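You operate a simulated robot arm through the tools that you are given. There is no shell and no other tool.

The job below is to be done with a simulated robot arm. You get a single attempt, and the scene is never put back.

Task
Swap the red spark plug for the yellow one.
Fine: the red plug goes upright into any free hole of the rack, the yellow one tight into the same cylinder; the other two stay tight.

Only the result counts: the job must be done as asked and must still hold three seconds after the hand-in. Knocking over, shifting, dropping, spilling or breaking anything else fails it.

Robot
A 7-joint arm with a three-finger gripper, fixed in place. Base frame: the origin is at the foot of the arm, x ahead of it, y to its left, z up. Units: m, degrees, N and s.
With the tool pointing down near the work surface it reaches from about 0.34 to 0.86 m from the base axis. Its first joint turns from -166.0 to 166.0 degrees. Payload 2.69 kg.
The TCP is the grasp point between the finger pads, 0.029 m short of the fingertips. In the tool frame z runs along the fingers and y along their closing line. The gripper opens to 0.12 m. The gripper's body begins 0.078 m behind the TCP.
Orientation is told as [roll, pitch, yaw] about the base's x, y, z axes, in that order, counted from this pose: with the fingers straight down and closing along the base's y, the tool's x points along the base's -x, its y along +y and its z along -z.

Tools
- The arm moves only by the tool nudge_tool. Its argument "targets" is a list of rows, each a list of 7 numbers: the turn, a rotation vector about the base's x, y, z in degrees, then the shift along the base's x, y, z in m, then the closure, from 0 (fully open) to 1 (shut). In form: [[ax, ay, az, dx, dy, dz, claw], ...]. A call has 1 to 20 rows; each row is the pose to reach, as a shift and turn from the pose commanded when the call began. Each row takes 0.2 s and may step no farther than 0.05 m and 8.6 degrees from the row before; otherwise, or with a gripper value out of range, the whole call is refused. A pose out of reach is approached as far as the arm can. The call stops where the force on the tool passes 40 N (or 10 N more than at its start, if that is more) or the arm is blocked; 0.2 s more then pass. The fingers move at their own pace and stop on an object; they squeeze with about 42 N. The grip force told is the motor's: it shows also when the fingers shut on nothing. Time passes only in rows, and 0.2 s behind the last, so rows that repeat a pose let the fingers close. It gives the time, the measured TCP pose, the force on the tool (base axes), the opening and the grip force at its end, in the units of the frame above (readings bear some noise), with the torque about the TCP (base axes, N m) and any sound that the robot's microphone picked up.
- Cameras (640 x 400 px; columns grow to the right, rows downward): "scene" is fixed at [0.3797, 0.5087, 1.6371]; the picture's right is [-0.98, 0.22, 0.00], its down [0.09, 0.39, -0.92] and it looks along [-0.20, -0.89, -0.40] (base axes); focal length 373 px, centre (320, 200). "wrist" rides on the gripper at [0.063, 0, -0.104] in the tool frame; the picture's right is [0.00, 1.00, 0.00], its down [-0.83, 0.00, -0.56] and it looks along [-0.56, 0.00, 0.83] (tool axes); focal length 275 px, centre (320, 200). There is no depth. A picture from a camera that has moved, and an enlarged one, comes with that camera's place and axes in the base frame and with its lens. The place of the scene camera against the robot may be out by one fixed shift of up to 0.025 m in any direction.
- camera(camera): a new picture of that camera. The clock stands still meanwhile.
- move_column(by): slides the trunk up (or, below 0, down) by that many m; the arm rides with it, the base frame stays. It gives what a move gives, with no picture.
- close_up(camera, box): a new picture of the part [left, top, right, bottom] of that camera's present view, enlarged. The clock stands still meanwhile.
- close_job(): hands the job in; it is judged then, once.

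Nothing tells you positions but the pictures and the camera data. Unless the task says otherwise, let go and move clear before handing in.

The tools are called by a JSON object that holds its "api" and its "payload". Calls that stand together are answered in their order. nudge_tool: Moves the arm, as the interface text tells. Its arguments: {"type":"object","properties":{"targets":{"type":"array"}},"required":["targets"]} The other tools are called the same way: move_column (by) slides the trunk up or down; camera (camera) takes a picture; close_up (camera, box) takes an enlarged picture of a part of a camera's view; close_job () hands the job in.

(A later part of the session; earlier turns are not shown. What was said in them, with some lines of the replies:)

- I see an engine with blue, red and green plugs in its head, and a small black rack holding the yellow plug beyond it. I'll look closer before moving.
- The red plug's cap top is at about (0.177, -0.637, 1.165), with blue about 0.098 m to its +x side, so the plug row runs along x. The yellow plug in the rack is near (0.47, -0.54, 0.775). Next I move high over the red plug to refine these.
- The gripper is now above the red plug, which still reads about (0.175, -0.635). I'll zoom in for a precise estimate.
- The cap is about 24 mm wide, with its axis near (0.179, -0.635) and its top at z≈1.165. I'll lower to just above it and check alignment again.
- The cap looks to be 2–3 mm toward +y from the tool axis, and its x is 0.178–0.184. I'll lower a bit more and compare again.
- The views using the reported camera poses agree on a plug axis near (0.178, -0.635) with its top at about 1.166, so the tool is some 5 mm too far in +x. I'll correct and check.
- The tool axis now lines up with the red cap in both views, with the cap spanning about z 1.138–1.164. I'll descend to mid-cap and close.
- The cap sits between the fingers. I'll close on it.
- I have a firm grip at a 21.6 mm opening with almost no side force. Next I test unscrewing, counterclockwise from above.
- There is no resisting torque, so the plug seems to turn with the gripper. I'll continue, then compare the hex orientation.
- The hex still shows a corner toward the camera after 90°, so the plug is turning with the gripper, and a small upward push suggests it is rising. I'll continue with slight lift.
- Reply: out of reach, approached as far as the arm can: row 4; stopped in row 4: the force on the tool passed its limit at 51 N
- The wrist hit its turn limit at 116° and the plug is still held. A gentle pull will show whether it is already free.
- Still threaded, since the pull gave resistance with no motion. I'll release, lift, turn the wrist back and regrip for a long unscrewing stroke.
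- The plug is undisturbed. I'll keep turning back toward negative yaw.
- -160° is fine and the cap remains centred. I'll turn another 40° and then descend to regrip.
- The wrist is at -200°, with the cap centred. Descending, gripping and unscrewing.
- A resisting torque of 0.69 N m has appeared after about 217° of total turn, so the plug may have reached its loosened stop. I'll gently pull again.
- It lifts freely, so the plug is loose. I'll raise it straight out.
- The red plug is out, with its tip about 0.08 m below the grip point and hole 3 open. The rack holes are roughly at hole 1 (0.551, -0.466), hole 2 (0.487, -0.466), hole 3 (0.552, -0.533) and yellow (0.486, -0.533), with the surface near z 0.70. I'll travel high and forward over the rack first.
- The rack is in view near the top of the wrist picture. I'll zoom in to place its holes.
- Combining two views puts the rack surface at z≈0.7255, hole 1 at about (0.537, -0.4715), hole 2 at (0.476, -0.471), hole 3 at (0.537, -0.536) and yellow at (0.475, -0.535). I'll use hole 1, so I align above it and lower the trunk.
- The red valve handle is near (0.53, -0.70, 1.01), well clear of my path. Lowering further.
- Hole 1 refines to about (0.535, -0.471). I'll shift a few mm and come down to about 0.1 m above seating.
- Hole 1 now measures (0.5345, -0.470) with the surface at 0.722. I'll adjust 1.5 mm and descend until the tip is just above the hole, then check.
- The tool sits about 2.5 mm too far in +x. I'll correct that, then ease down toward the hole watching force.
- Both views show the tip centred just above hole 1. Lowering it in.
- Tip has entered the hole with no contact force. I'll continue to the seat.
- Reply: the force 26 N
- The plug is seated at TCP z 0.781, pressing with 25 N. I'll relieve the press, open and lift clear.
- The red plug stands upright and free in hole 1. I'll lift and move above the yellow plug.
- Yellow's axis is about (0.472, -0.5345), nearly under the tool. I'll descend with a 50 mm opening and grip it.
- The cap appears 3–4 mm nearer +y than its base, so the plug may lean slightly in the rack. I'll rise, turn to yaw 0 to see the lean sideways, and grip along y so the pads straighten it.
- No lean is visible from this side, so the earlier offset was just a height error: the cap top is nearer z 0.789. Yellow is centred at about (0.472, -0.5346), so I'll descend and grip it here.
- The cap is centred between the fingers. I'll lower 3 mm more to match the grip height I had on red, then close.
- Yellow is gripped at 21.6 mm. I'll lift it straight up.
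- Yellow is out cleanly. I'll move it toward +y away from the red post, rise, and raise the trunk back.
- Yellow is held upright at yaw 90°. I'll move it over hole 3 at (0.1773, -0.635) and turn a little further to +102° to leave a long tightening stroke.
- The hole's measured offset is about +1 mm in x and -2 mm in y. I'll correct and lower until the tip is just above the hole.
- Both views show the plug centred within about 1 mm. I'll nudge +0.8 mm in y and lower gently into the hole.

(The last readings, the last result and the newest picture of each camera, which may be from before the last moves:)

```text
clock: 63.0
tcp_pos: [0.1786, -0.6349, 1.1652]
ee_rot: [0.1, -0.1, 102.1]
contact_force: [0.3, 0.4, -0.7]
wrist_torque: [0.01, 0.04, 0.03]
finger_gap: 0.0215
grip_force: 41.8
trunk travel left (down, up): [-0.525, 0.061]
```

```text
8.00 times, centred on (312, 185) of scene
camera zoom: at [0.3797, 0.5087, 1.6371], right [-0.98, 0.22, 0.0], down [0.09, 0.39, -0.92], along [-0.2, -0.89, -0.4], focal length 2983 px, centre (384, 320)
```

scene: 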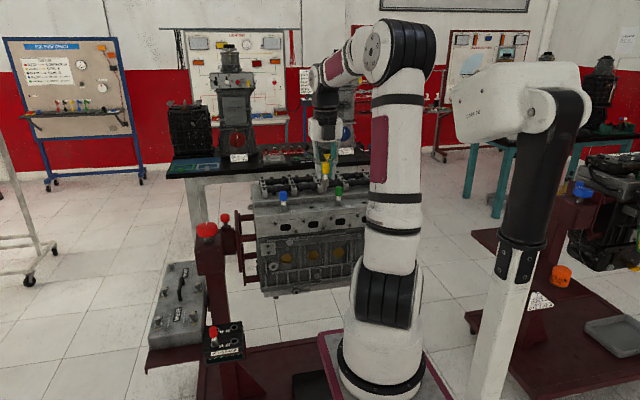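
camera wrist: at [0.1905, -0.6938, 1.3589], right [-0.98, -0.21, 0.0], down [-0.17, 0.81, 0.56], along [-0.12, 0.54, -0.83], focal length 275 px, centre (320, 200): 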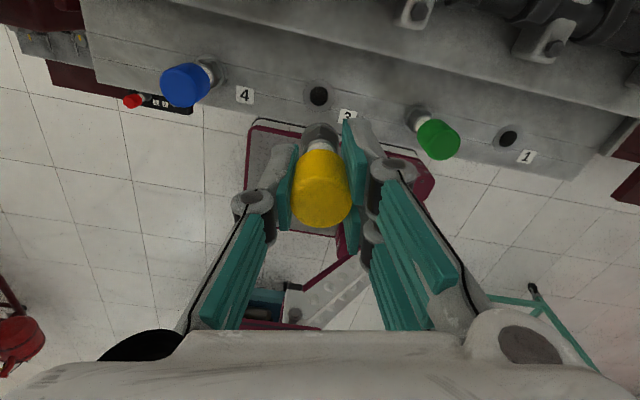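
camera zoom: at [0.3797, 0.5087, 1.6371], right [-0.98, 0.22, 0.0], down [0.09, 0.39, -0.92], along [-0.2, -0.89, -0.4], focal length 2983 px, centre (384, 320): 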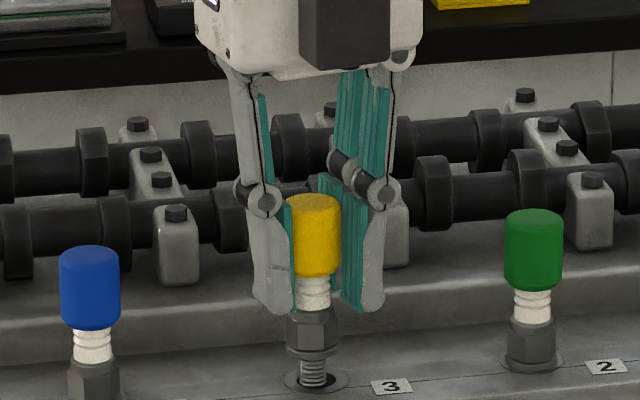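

The tip is in the hole with no force, and the plug is about 1 mm too far in +x. I'll correct that and lower to contact.

{"api": "nudge_tool", "payload": {"targets": [[0, 0, 0, -0.001, 0, -0.002, 1], [0, 0, 0, -0.001, 0, -0.005, 1], [0, 0, 0, -0.001, 0, -0.008, 1], [0, 0, 0, -0.001, 0, -0.011, 1], [0, 0, 0, -0.001, 0, -0.013, 1], [0, 0, 0, -0.001, 0, -0.013, 1]]}}

{"api": "close_up", "payload": {"camera": "wrist", "box": [240, 60, 400, 160]}}

{"api": "close_up", "payload": {"camera": "scene", "box": [280, 160, 344, 210]}}

```text
clock: 64.4
tcp_pos: [0.1777, -0.6347, 1.1528]
ee_rot: [0.2, 0.0, 102.0]
contact_force: [0.4, 0.7, -1.1]
wrist_torque: [0.0, -0.03, 0.01]
finger_gap: 0.0215
grip_force: 41.8
trunk travel left (down, up): [-0.525, 0.061]
```

```text
4.00 times, centred on (320, 110) of wrist
camera zoom: at [0.1919, -0.696, 1.2579], right [-0.98, -0.21, 0.0], down [-0.17, 0.81, 0.56], along [-0.12, 0.54, -0.83], focal length 1101 px, centre (320, 560)
```

zoom: 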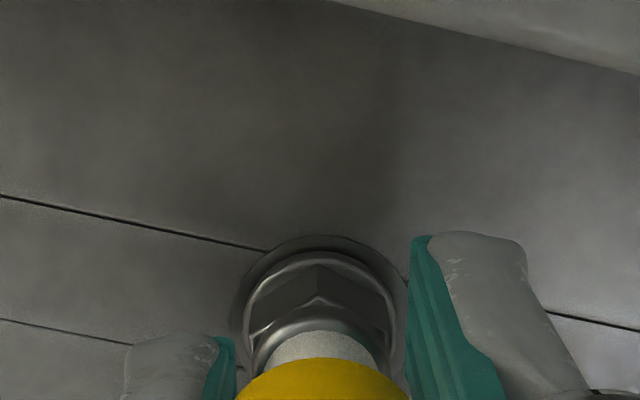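

```text
8.00 times, centred on (312, 185) of scene
camera zoom: at [0.3797, 0.5087, 1.6371], right [-0.98, 0.22, 0.0], down [0.09, 0.39, -0.92], along [-0.2, -0.89, -0.4], focal length 2983 px, centre (384, 320)
```

zoom: 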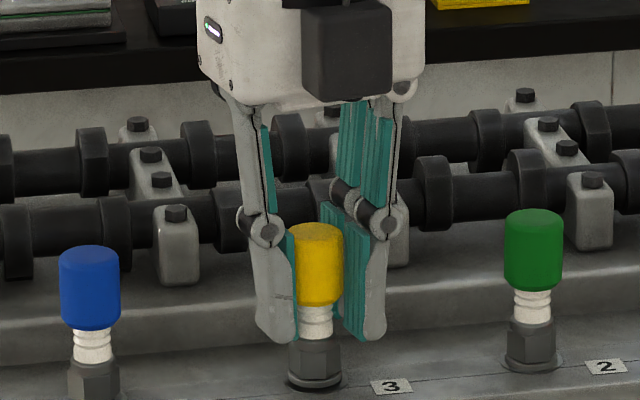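

Almost seated, with still no contact. I'll continue down to contact.

{"api": "nudge_tool", "payload": {"targets": [[0, 0, 0, 0, 0, -0.001, 1], [0, 0, 0, 0, 0, -0.002, 1], [0, 0, 0, 0, 0, -0.003, 1], [0, 0, 0, 0, 0, -0.004, 1], [0, 0, 0, 0, 0, -0.004, 1]]}}

{"api": "close_up", "payload": {"camera": "scene", "box": [280, 160, 344, 210]}}

```text
clock: 65.6
tcp_pos: [0.1783, -0.6341, 1.151]
ee_rot: [0.2, 0.2, 102.0]
contact_force: [-1.4, 5.1, 21.8]
wrist_torque: [0.22, 0.16, -0.04]
finger_gap: 0.0215
grip_force: 42.2
trunk travel left (down, up): [-0.525, 0.061]
```

```text
8.00 times, centred on (312, 185) of scene
camera zoom: at [0.3797, 0.5087, 1.6371], right [-0.98, 0.22, 0.0], down [0.09, 0.39, -0.92], along [-0.2, -0.89, -0.4], focal length 2983 px, centre (384, 320)
```

zoom: 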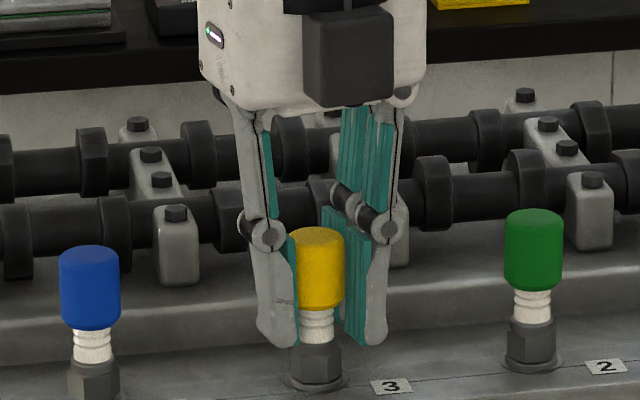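

It's in contact at the same height red sat, pressing about 22 N. I'll ease to roughly 12 N and turn clockwise.

{"api": "nudge_tool", "payload": {"targets": [[0, 0, 0, 0, 0, 0.002, 1], [0, 0, -8.5, 0, 0, 0.002, 1], [0, 0, -17, 0, 0, 0.002, 1], [0, 0, -25.5, 0, 0, 0.002, 1], [0, 0, -34, 0, 0, 0.002, 1], [0, 0, -42.5, 0, 0, 0.002, 1]]}}

{"api": "close_up", "payload": {"camera": "wrist", "box": [280, 110, 376, 170]}}

{"api": "close_up", "payload": {"camera": "scene", "box": [280, 160, 344, 210]}}

```text
clock: 67.0
tcp_pos: [0.1778, -0.6333, 1.1505]
ee_rot: [0.2, -0.1, 59.4]
contact_force: [2.1, -1.8, 6.3]
wrist_torque: [-0.16, -0.11, 0.01]
finger_gap: 0.0217
grip_force: 42.0
trunk travel left (down, up): [-0.525, 0.061]
```

```text
6.67 times, centred on (328, 140) of wrist
camera zoom: at [0.1462, -0.6889, 1.256], right [-0.86, 0.51, 0.0], down [0.42, 0.72, 0.56], along [0.28, 0.48, -0.83], focal length 1835 px, centre (267, 600)
```

zoom: 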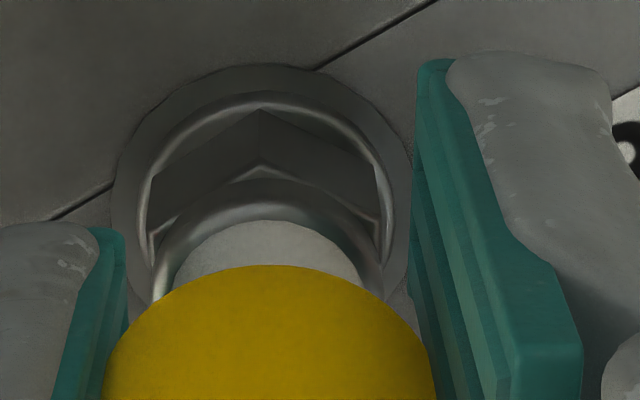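

```text
8.00 times, centred on (312, 185) of scene
camera zoom: at [0.3797, 0.5087, 1.6371], right [-0.98, 0.22, 0.0], down [0.09, 0.39, -0.92], along [-0.2, -0.89, -0.4], focal length 2983 px, centre (384, 320)
```

zoom: 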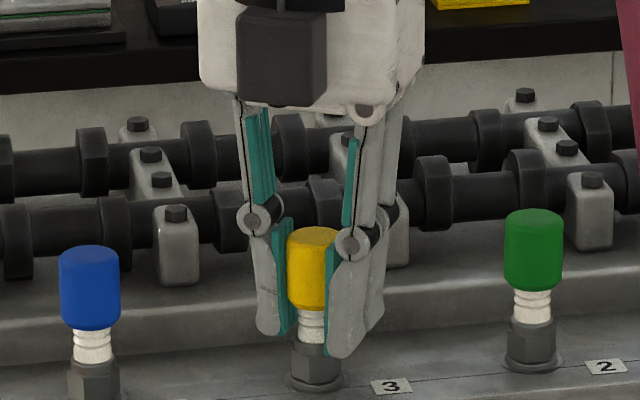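

The plug turns with the gripper, well seated. I'll continue clockwise.

{"api": "nudge_tool", "payload": {"targets": [[0, 0, -8.5, 0, 0, 0, 1], [0, 0, -17, 0, 0, 0, 1], [0, 0, -25.5, 0, 0, 0, 1], [0, 0, -34, 0, 0, 0, 1], [0, 0, -42.5, 0, 0, 0, 1], [0, 0, -51, 0, 0, 0, 1], [0, 0, -59.5, 0, 0, 0, 1], [0, 0, -68, 0, 0, 0, 1], [0, 0, -76.5, 0, 0, 0, 1], [0, 0, -85, 0, 0, 0, 1], [0, 0, -93.5, 0, 0, 0, 1], [0, 0, -102, 0, 0, 0, 1]]}}

{"api": "close_up", "payload": {"camera": "wrist", "box": [280, 110, 376, 170]}}

```text
clock: 69.6
tcp_pos: [0.1763, -0.6345, 1.1505]
ee_rot: [0.2, -0.1, -42.6]
contact_force: [2.0, -5.1, -1.7]
wrist_torque: [-0.37, -0.15, 0.01]
finger_gap: 0.0214
grip_force: 42.0
trunk travel left (down, up): [-0.525, 0.061]
```

```text
6.67 times, centred on (328, 140) of wrist
camera zoom: at [0.1308, -0.5921, 1.2561], right [0.67, 0.74, 0.0], down [0.61, -0.56, 0.56], along [0.41, -0.37, -0.83], focal length 1835 px, centre (267, 600)
```

zoom: 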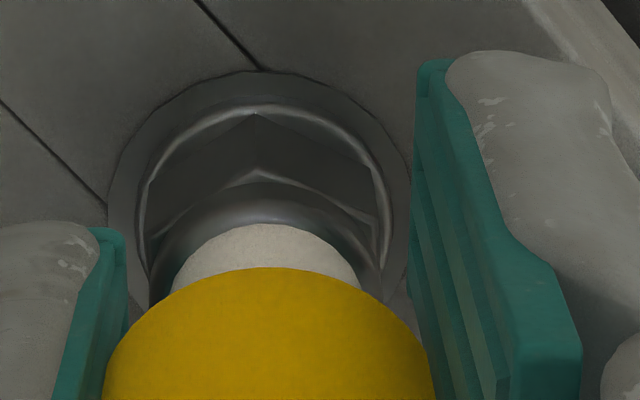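

The vertical force fell to about -2 N, so the thread is drawing the plug down. I'll keep turning while following slightly downward.

{"api": "nudge_tool", "payload": {"targets": [[0, 0, -8.5, 0, 0, -0.0005, 1], [0, 0, -17, 0, 0, -0.001, 1], [0, 0, -25.5, 0, 0, -0.001, 1], [0, 0, -34, 0, 0, -0.001, 1], [0, 0, -42.5, 0, 0, -0.001, 1], [0, 0, -51, 0, 0, -0.001, 1], [0, 0, -59.5, 0, 0, -0.001, 1]]}}

{"api": "close_up", "payload": {"camera": "wrist", "box": [280, 110, 376, 170]}}

```text
clock: 71.2
tcp_pos: [0.1765, -0.635, 1.1492]
ee_rot: [0.1, 0.1, -102.1]
contact_force: [-0.1, -1.1, 9.8]
wrist_torque: [0.04, 0.0, 0.75]
finger_gap: 0.022
grip_force: 41.7
trunk travel left (down, up): [-0.525, 0.061]
```

```text
6.67 times, centred on (328, 140) of wrist
camera zoom: at [0.1898, -0.5723, 1.2557], right [0.98, -0.21, 0.0], down [-0.17, -0.81, 0.56], along [-0.11, -0.55, -0.83], focal length 1835 px, centre (267, 600)
```

zoom: 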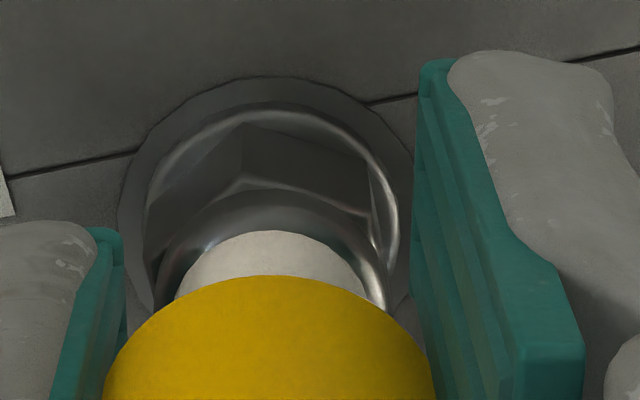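

A resisting torque of 0.75 N m has appeared and the cap is slipping in the pads, so the plug looks to be at its tight stop. I'll turn another 17° to confirm it doesn't move.

{"api": "nudge_tool", "payload": {"targets": [[0, 0, -6, 0, 0, 0, 1], [0, 0, -12, 0, 0, 0, 1], [0, 0, -17, 0, 0, 0, 1], [0, 0, -17, 0, 0, 0, 1]]}}

{"api": "close_up", "payload": {"camera": "wrist", "box": [280, 110, 376, 170]}}

{"api": "close_up", "payload": {"camera": "scene", "box": [280, 160, 344, 210]}}

```text
clock: 72.2
tcp_pos: [0.1782, -0.6357, 1.1499]
ee_rot: [0.2, -0.1, -119.1]
contact_force: [-2.5, -0.6, 5.7]
wrist_torque: [-0.02, 0.18, 0.65]
finger_gap: 0.0216
grip_force: 41.7
trunk travel left (down, up): [-0.525, 0.061]
```

```text
6.67 times, centred on (328, 140) of wrist
camera zoom: at [0.2077, -0.579, 1.2551], right [0.88, -0.48, 0.0], down [-0.4, -0.73, 0.56], along [-0.27, -0.49, -0.83], focal length 1835 px, centre (267, 600)
```

zoom: 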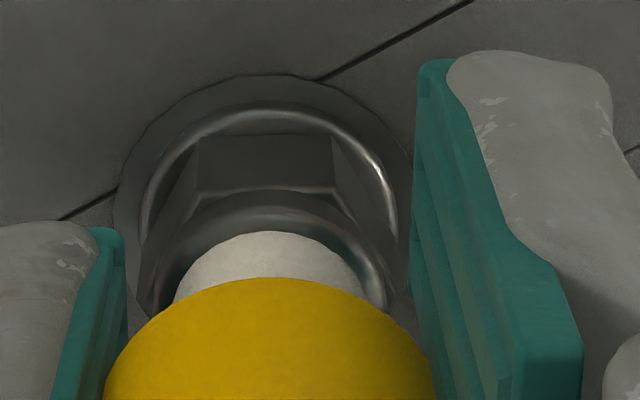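

```text
8.00 times, centred on (312, 185) of scene
camera zoom: at [0.3797, 0.5087, 1.6371], right [-0.98, 0.22, 0.0], down [0.09, 0.39, -0.92], along [-0.2, -0.89, -0.4], focal length 2983 px, centre (384, 320)
```

zoom: 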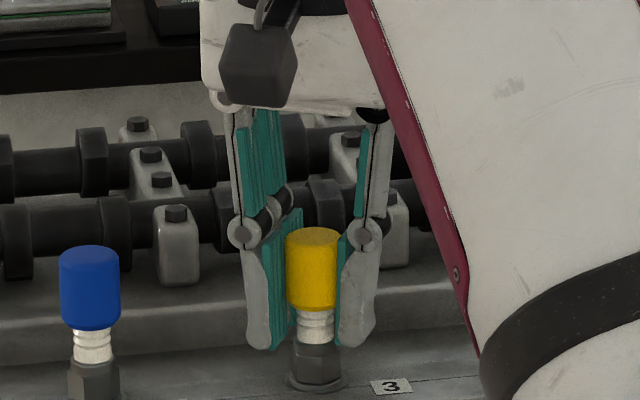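

The hex did not move with the extra turn, so it's at a hard stop. A gentle pull will confirm the thread holds.

{"api": "nudge_tool", "payload": {"targets": [[0, 0, 0, 0, 0, 0.001, 1], [0, 0, 0, 0, 0, 0.002, 1], [0, 0, 0, 0, 0, 0.003, 1], [0, 0, 0, 0, 0, 0.003, 1]]}}

{"api": "close_up", "payload": {"camera": "scene", "box": [280, 160, 344, 210]}}

```text
clock: 73.2
tcp_pos: [0.1772, -0.6351, 1.1504]
ee_rot: [0.1, 0.1, -119.1]
contact_force: [-5.1, -4.3, -22.8]
wrist_torque: [-0.28, 0.37, 0.57]
finger_gap: 0.0218
grip_force: 42.0
trunk travel left (down, up): [-0.525, 0.061]
```

```text
8.00 times, centred on (312, 185) of scene
camera zoom: at [0.3797, 0.5087, 1.6371], right [-0.98, 0.22, 0.0], down [0.09, 0.39, -0.92], along [-0.2, -0.89, -0.4], focal length 2983 px, centre (384, 320)
```

zoom: 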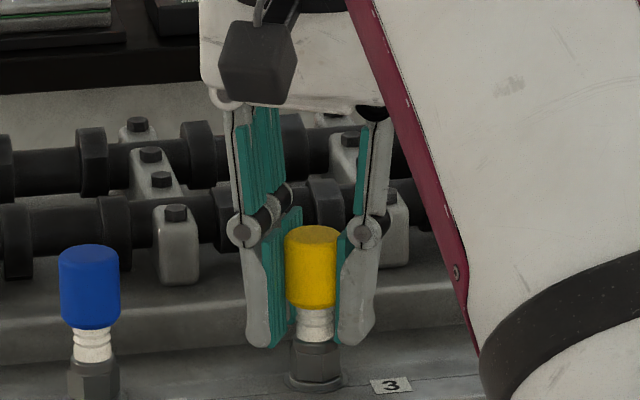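

The thread holds against 23 N of pull. I'll lower back, give one last clockwise turn, release and lift away.

{"api": "nudge_tool", "payload": {"targets": [[0, 0, 0, 0, 0, -0.002, 1], [0, 0, -5, 0, 0, -0.003, 1], [0, 0, -10, 0, 0, -0.003, 1], [0, 0, -10, 0, 0, -0.003, 1]]}}

{"api": "nudge_tool", "payload": {"targets": [[0, 0, 0, 0, 0, 0.001, 0.8], [0, 0, 0, 0, 0, 0.001, 0.62], [0, 0, 0, 0, 0, 0.001, 0.62], [0, 0, 0, 0, 0, 0.02, 0.6], [0, 0, 0, 0, 0, 0.05, 0.6], [0, 0, 0, 0, 0, 0.09, 0.6], [0, 0, 0, 0, 0.03, 0.13, 0.6], [0, 0, 0, 0, 0.07, 0.15, 0.6], [0, 0, 0, 0, 0.11, 0.15, 0.6], [0, 0, 0, 0, 0.15, 0.15, 0.6]]}}

{"api": "camera", "payload": {"camera": "scene"}}

{"api": "close_up", "payload": {"camera": "scene", "box": [250, 160, 378, 240]}}

{"api": "close_up", "payload": {"camera": "scene", "box": [180, 300, 276, 370]}}

{"api": "camera", "payload": {"camera": "wrist"}}

```text
clock: 74.2
tcp_pos: [0.1776, -0.6348, 1.15]
ee_rot: [0.3, 0.0, -129.0]
contact_force: [-2.8, -1.3, -1.5]
wrist_torque: [-0.04, 0.14, 0.88]
finger_gap: 0.0217
grip_force: 42.3
trunk travel left (down, up): [-0.525, 0.061]
```

```text
clock: 76.4
tcp_pos: [0.1749, -0.4843, 1.2972]
ee_rot: [0.2, -0.2, -129.0]
contact_force: [0.5, -0.5, 0.2]
wrist_torque: [0.07, -0.01, 0.04]
finger_gap: 0.0479
grip_force: 0.0
trunk travel left (down, up): [-0.525, 0.061]
```

```text
taken
```

scene: 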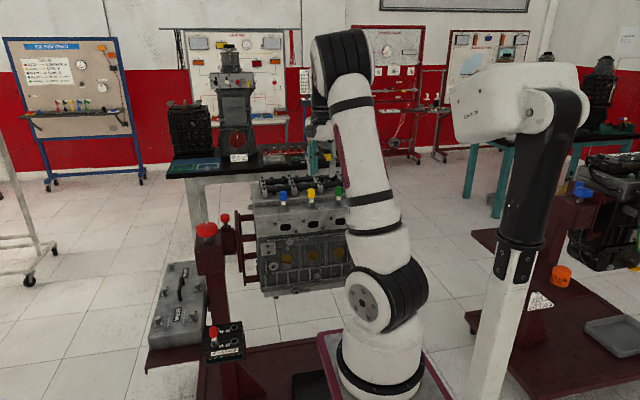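

```text
5.00 times, centred on (314, 200) of scene
camera zoom: at [0.3797, 0.5087, 1.6371], right [-0.98, 0.22, 0.0], down [0.09, 0.39, -0.92], along [-0.2, -0.89, -0.4], focal length 1864 px, centre (350, 200)
```

zoom: 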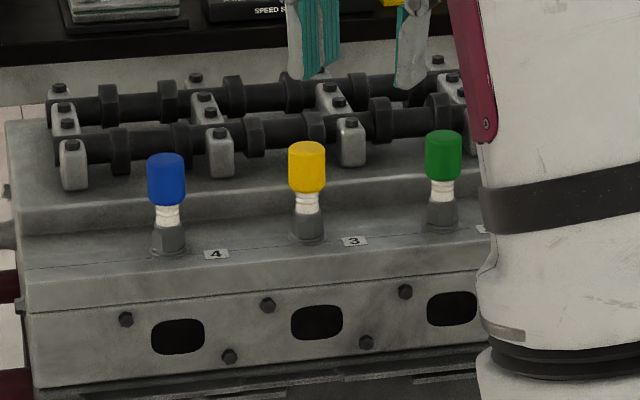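

```text
5.71 times, centred on (228, 335) of scene
camera zoom: at [0.3797, 0.5087, 1.6371], right [-0.98, 0.22, 0.0], down [0.09, 0.39, -0.92], along [-0.2, -0.89, -0.4], focal length 2131 px, centre (846, -571)
```

zoom: 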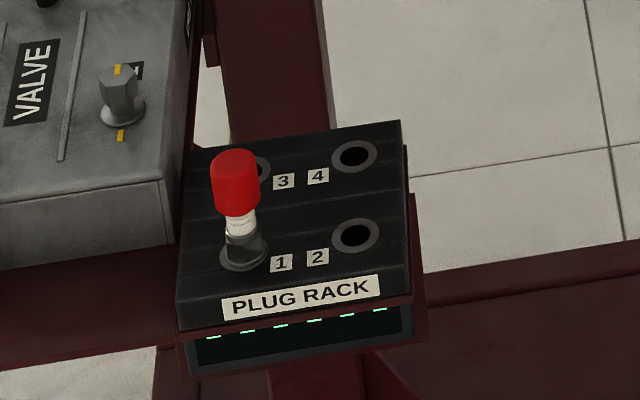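

```text
taken
camera wrist: at [0.2138, -0.4345, 1.4034], right [0.78, -0.63, 0.0], down [-0.52, -0.65, 0.56], along [-0.35, -0.44, -0.83], focal length 275 px, centre (320, 200)
```

wrist: 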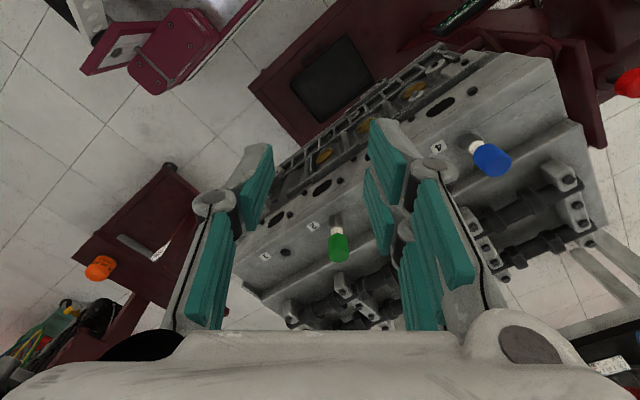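

The engine row looks right: blue, yellow, green, all seated at the same height. I'll check more closely that red stands upright in the rack.

{"api": "close_up", "payload": {"camera": "scene", "box": [204, 318, 236, 352]}}

{"api": "close_up", "payload": {"camera": "scene", "box": [272, 180, 352, 220]}}

```text
11.76 times, centred on (220, 335) of scene
camera zoom: at [0.3797, 0.5087, 1.6371], right [-0.98, 0.22, 0.0], down [0.09, 0.39, -0.92], along [-0.2, -0.89, -0.4], focal length 4387 px, centre (1496, -1388)
```

zoom: 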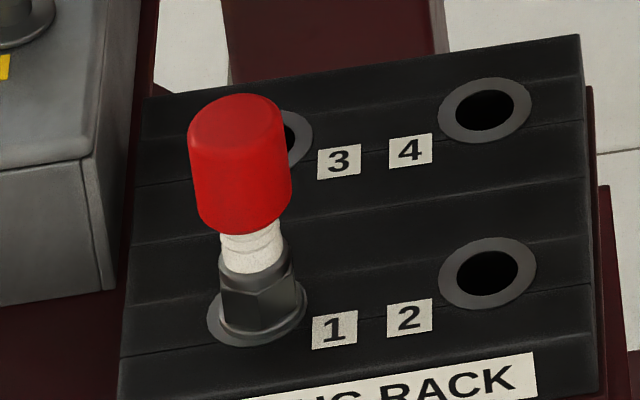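

```text
8.00 times, centred on (312, 200) of scene
camera zoom: at [0.3797, 0.5087, 1.6371], right [-0.98, 0.22, 0.0], down [0.09, 0.39, -0.92], along [-0.2, -0.89, -0.4], focal length 2983 px, centre (384, 200)
```

zoom: 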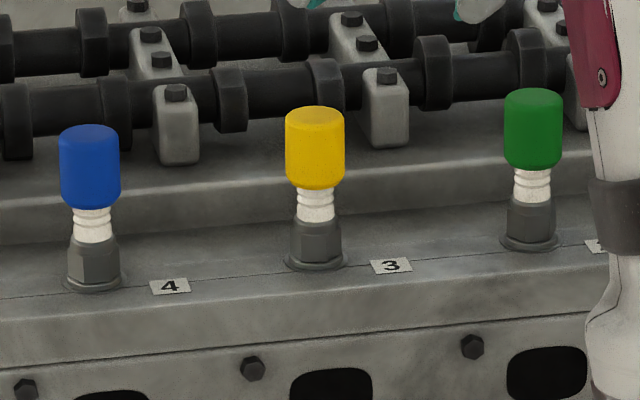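

Red stands upright in hole 1, within about 2° of vertical. Yellow is tight in cylinder 3 and seated like its neighbours, blue and green look undisturbed, and the gripper is open and clear, so I'm handing in.

{"api": "close_job", "payload": {}}

```text
The job is handed in.
```

The swap is done and handed in. No verdict came back, so what follows is what I saw and measured.

- **Red plug:** it is upright in rack hole 1, within about 2° of vertical by the camera.
- **Yellow plug:** it is screwed into cylinder 3 until it hit a hard stop. An extra 17° of turning did not move it, and it held against a 23 N pull. The microphone reported no sound at any point, so tightness rests on those two checks.
- **Blue and green plugs:** I did not touch them, and they look unchanged in the final pictures.

The gripper was open and clear of everything at hand-in.
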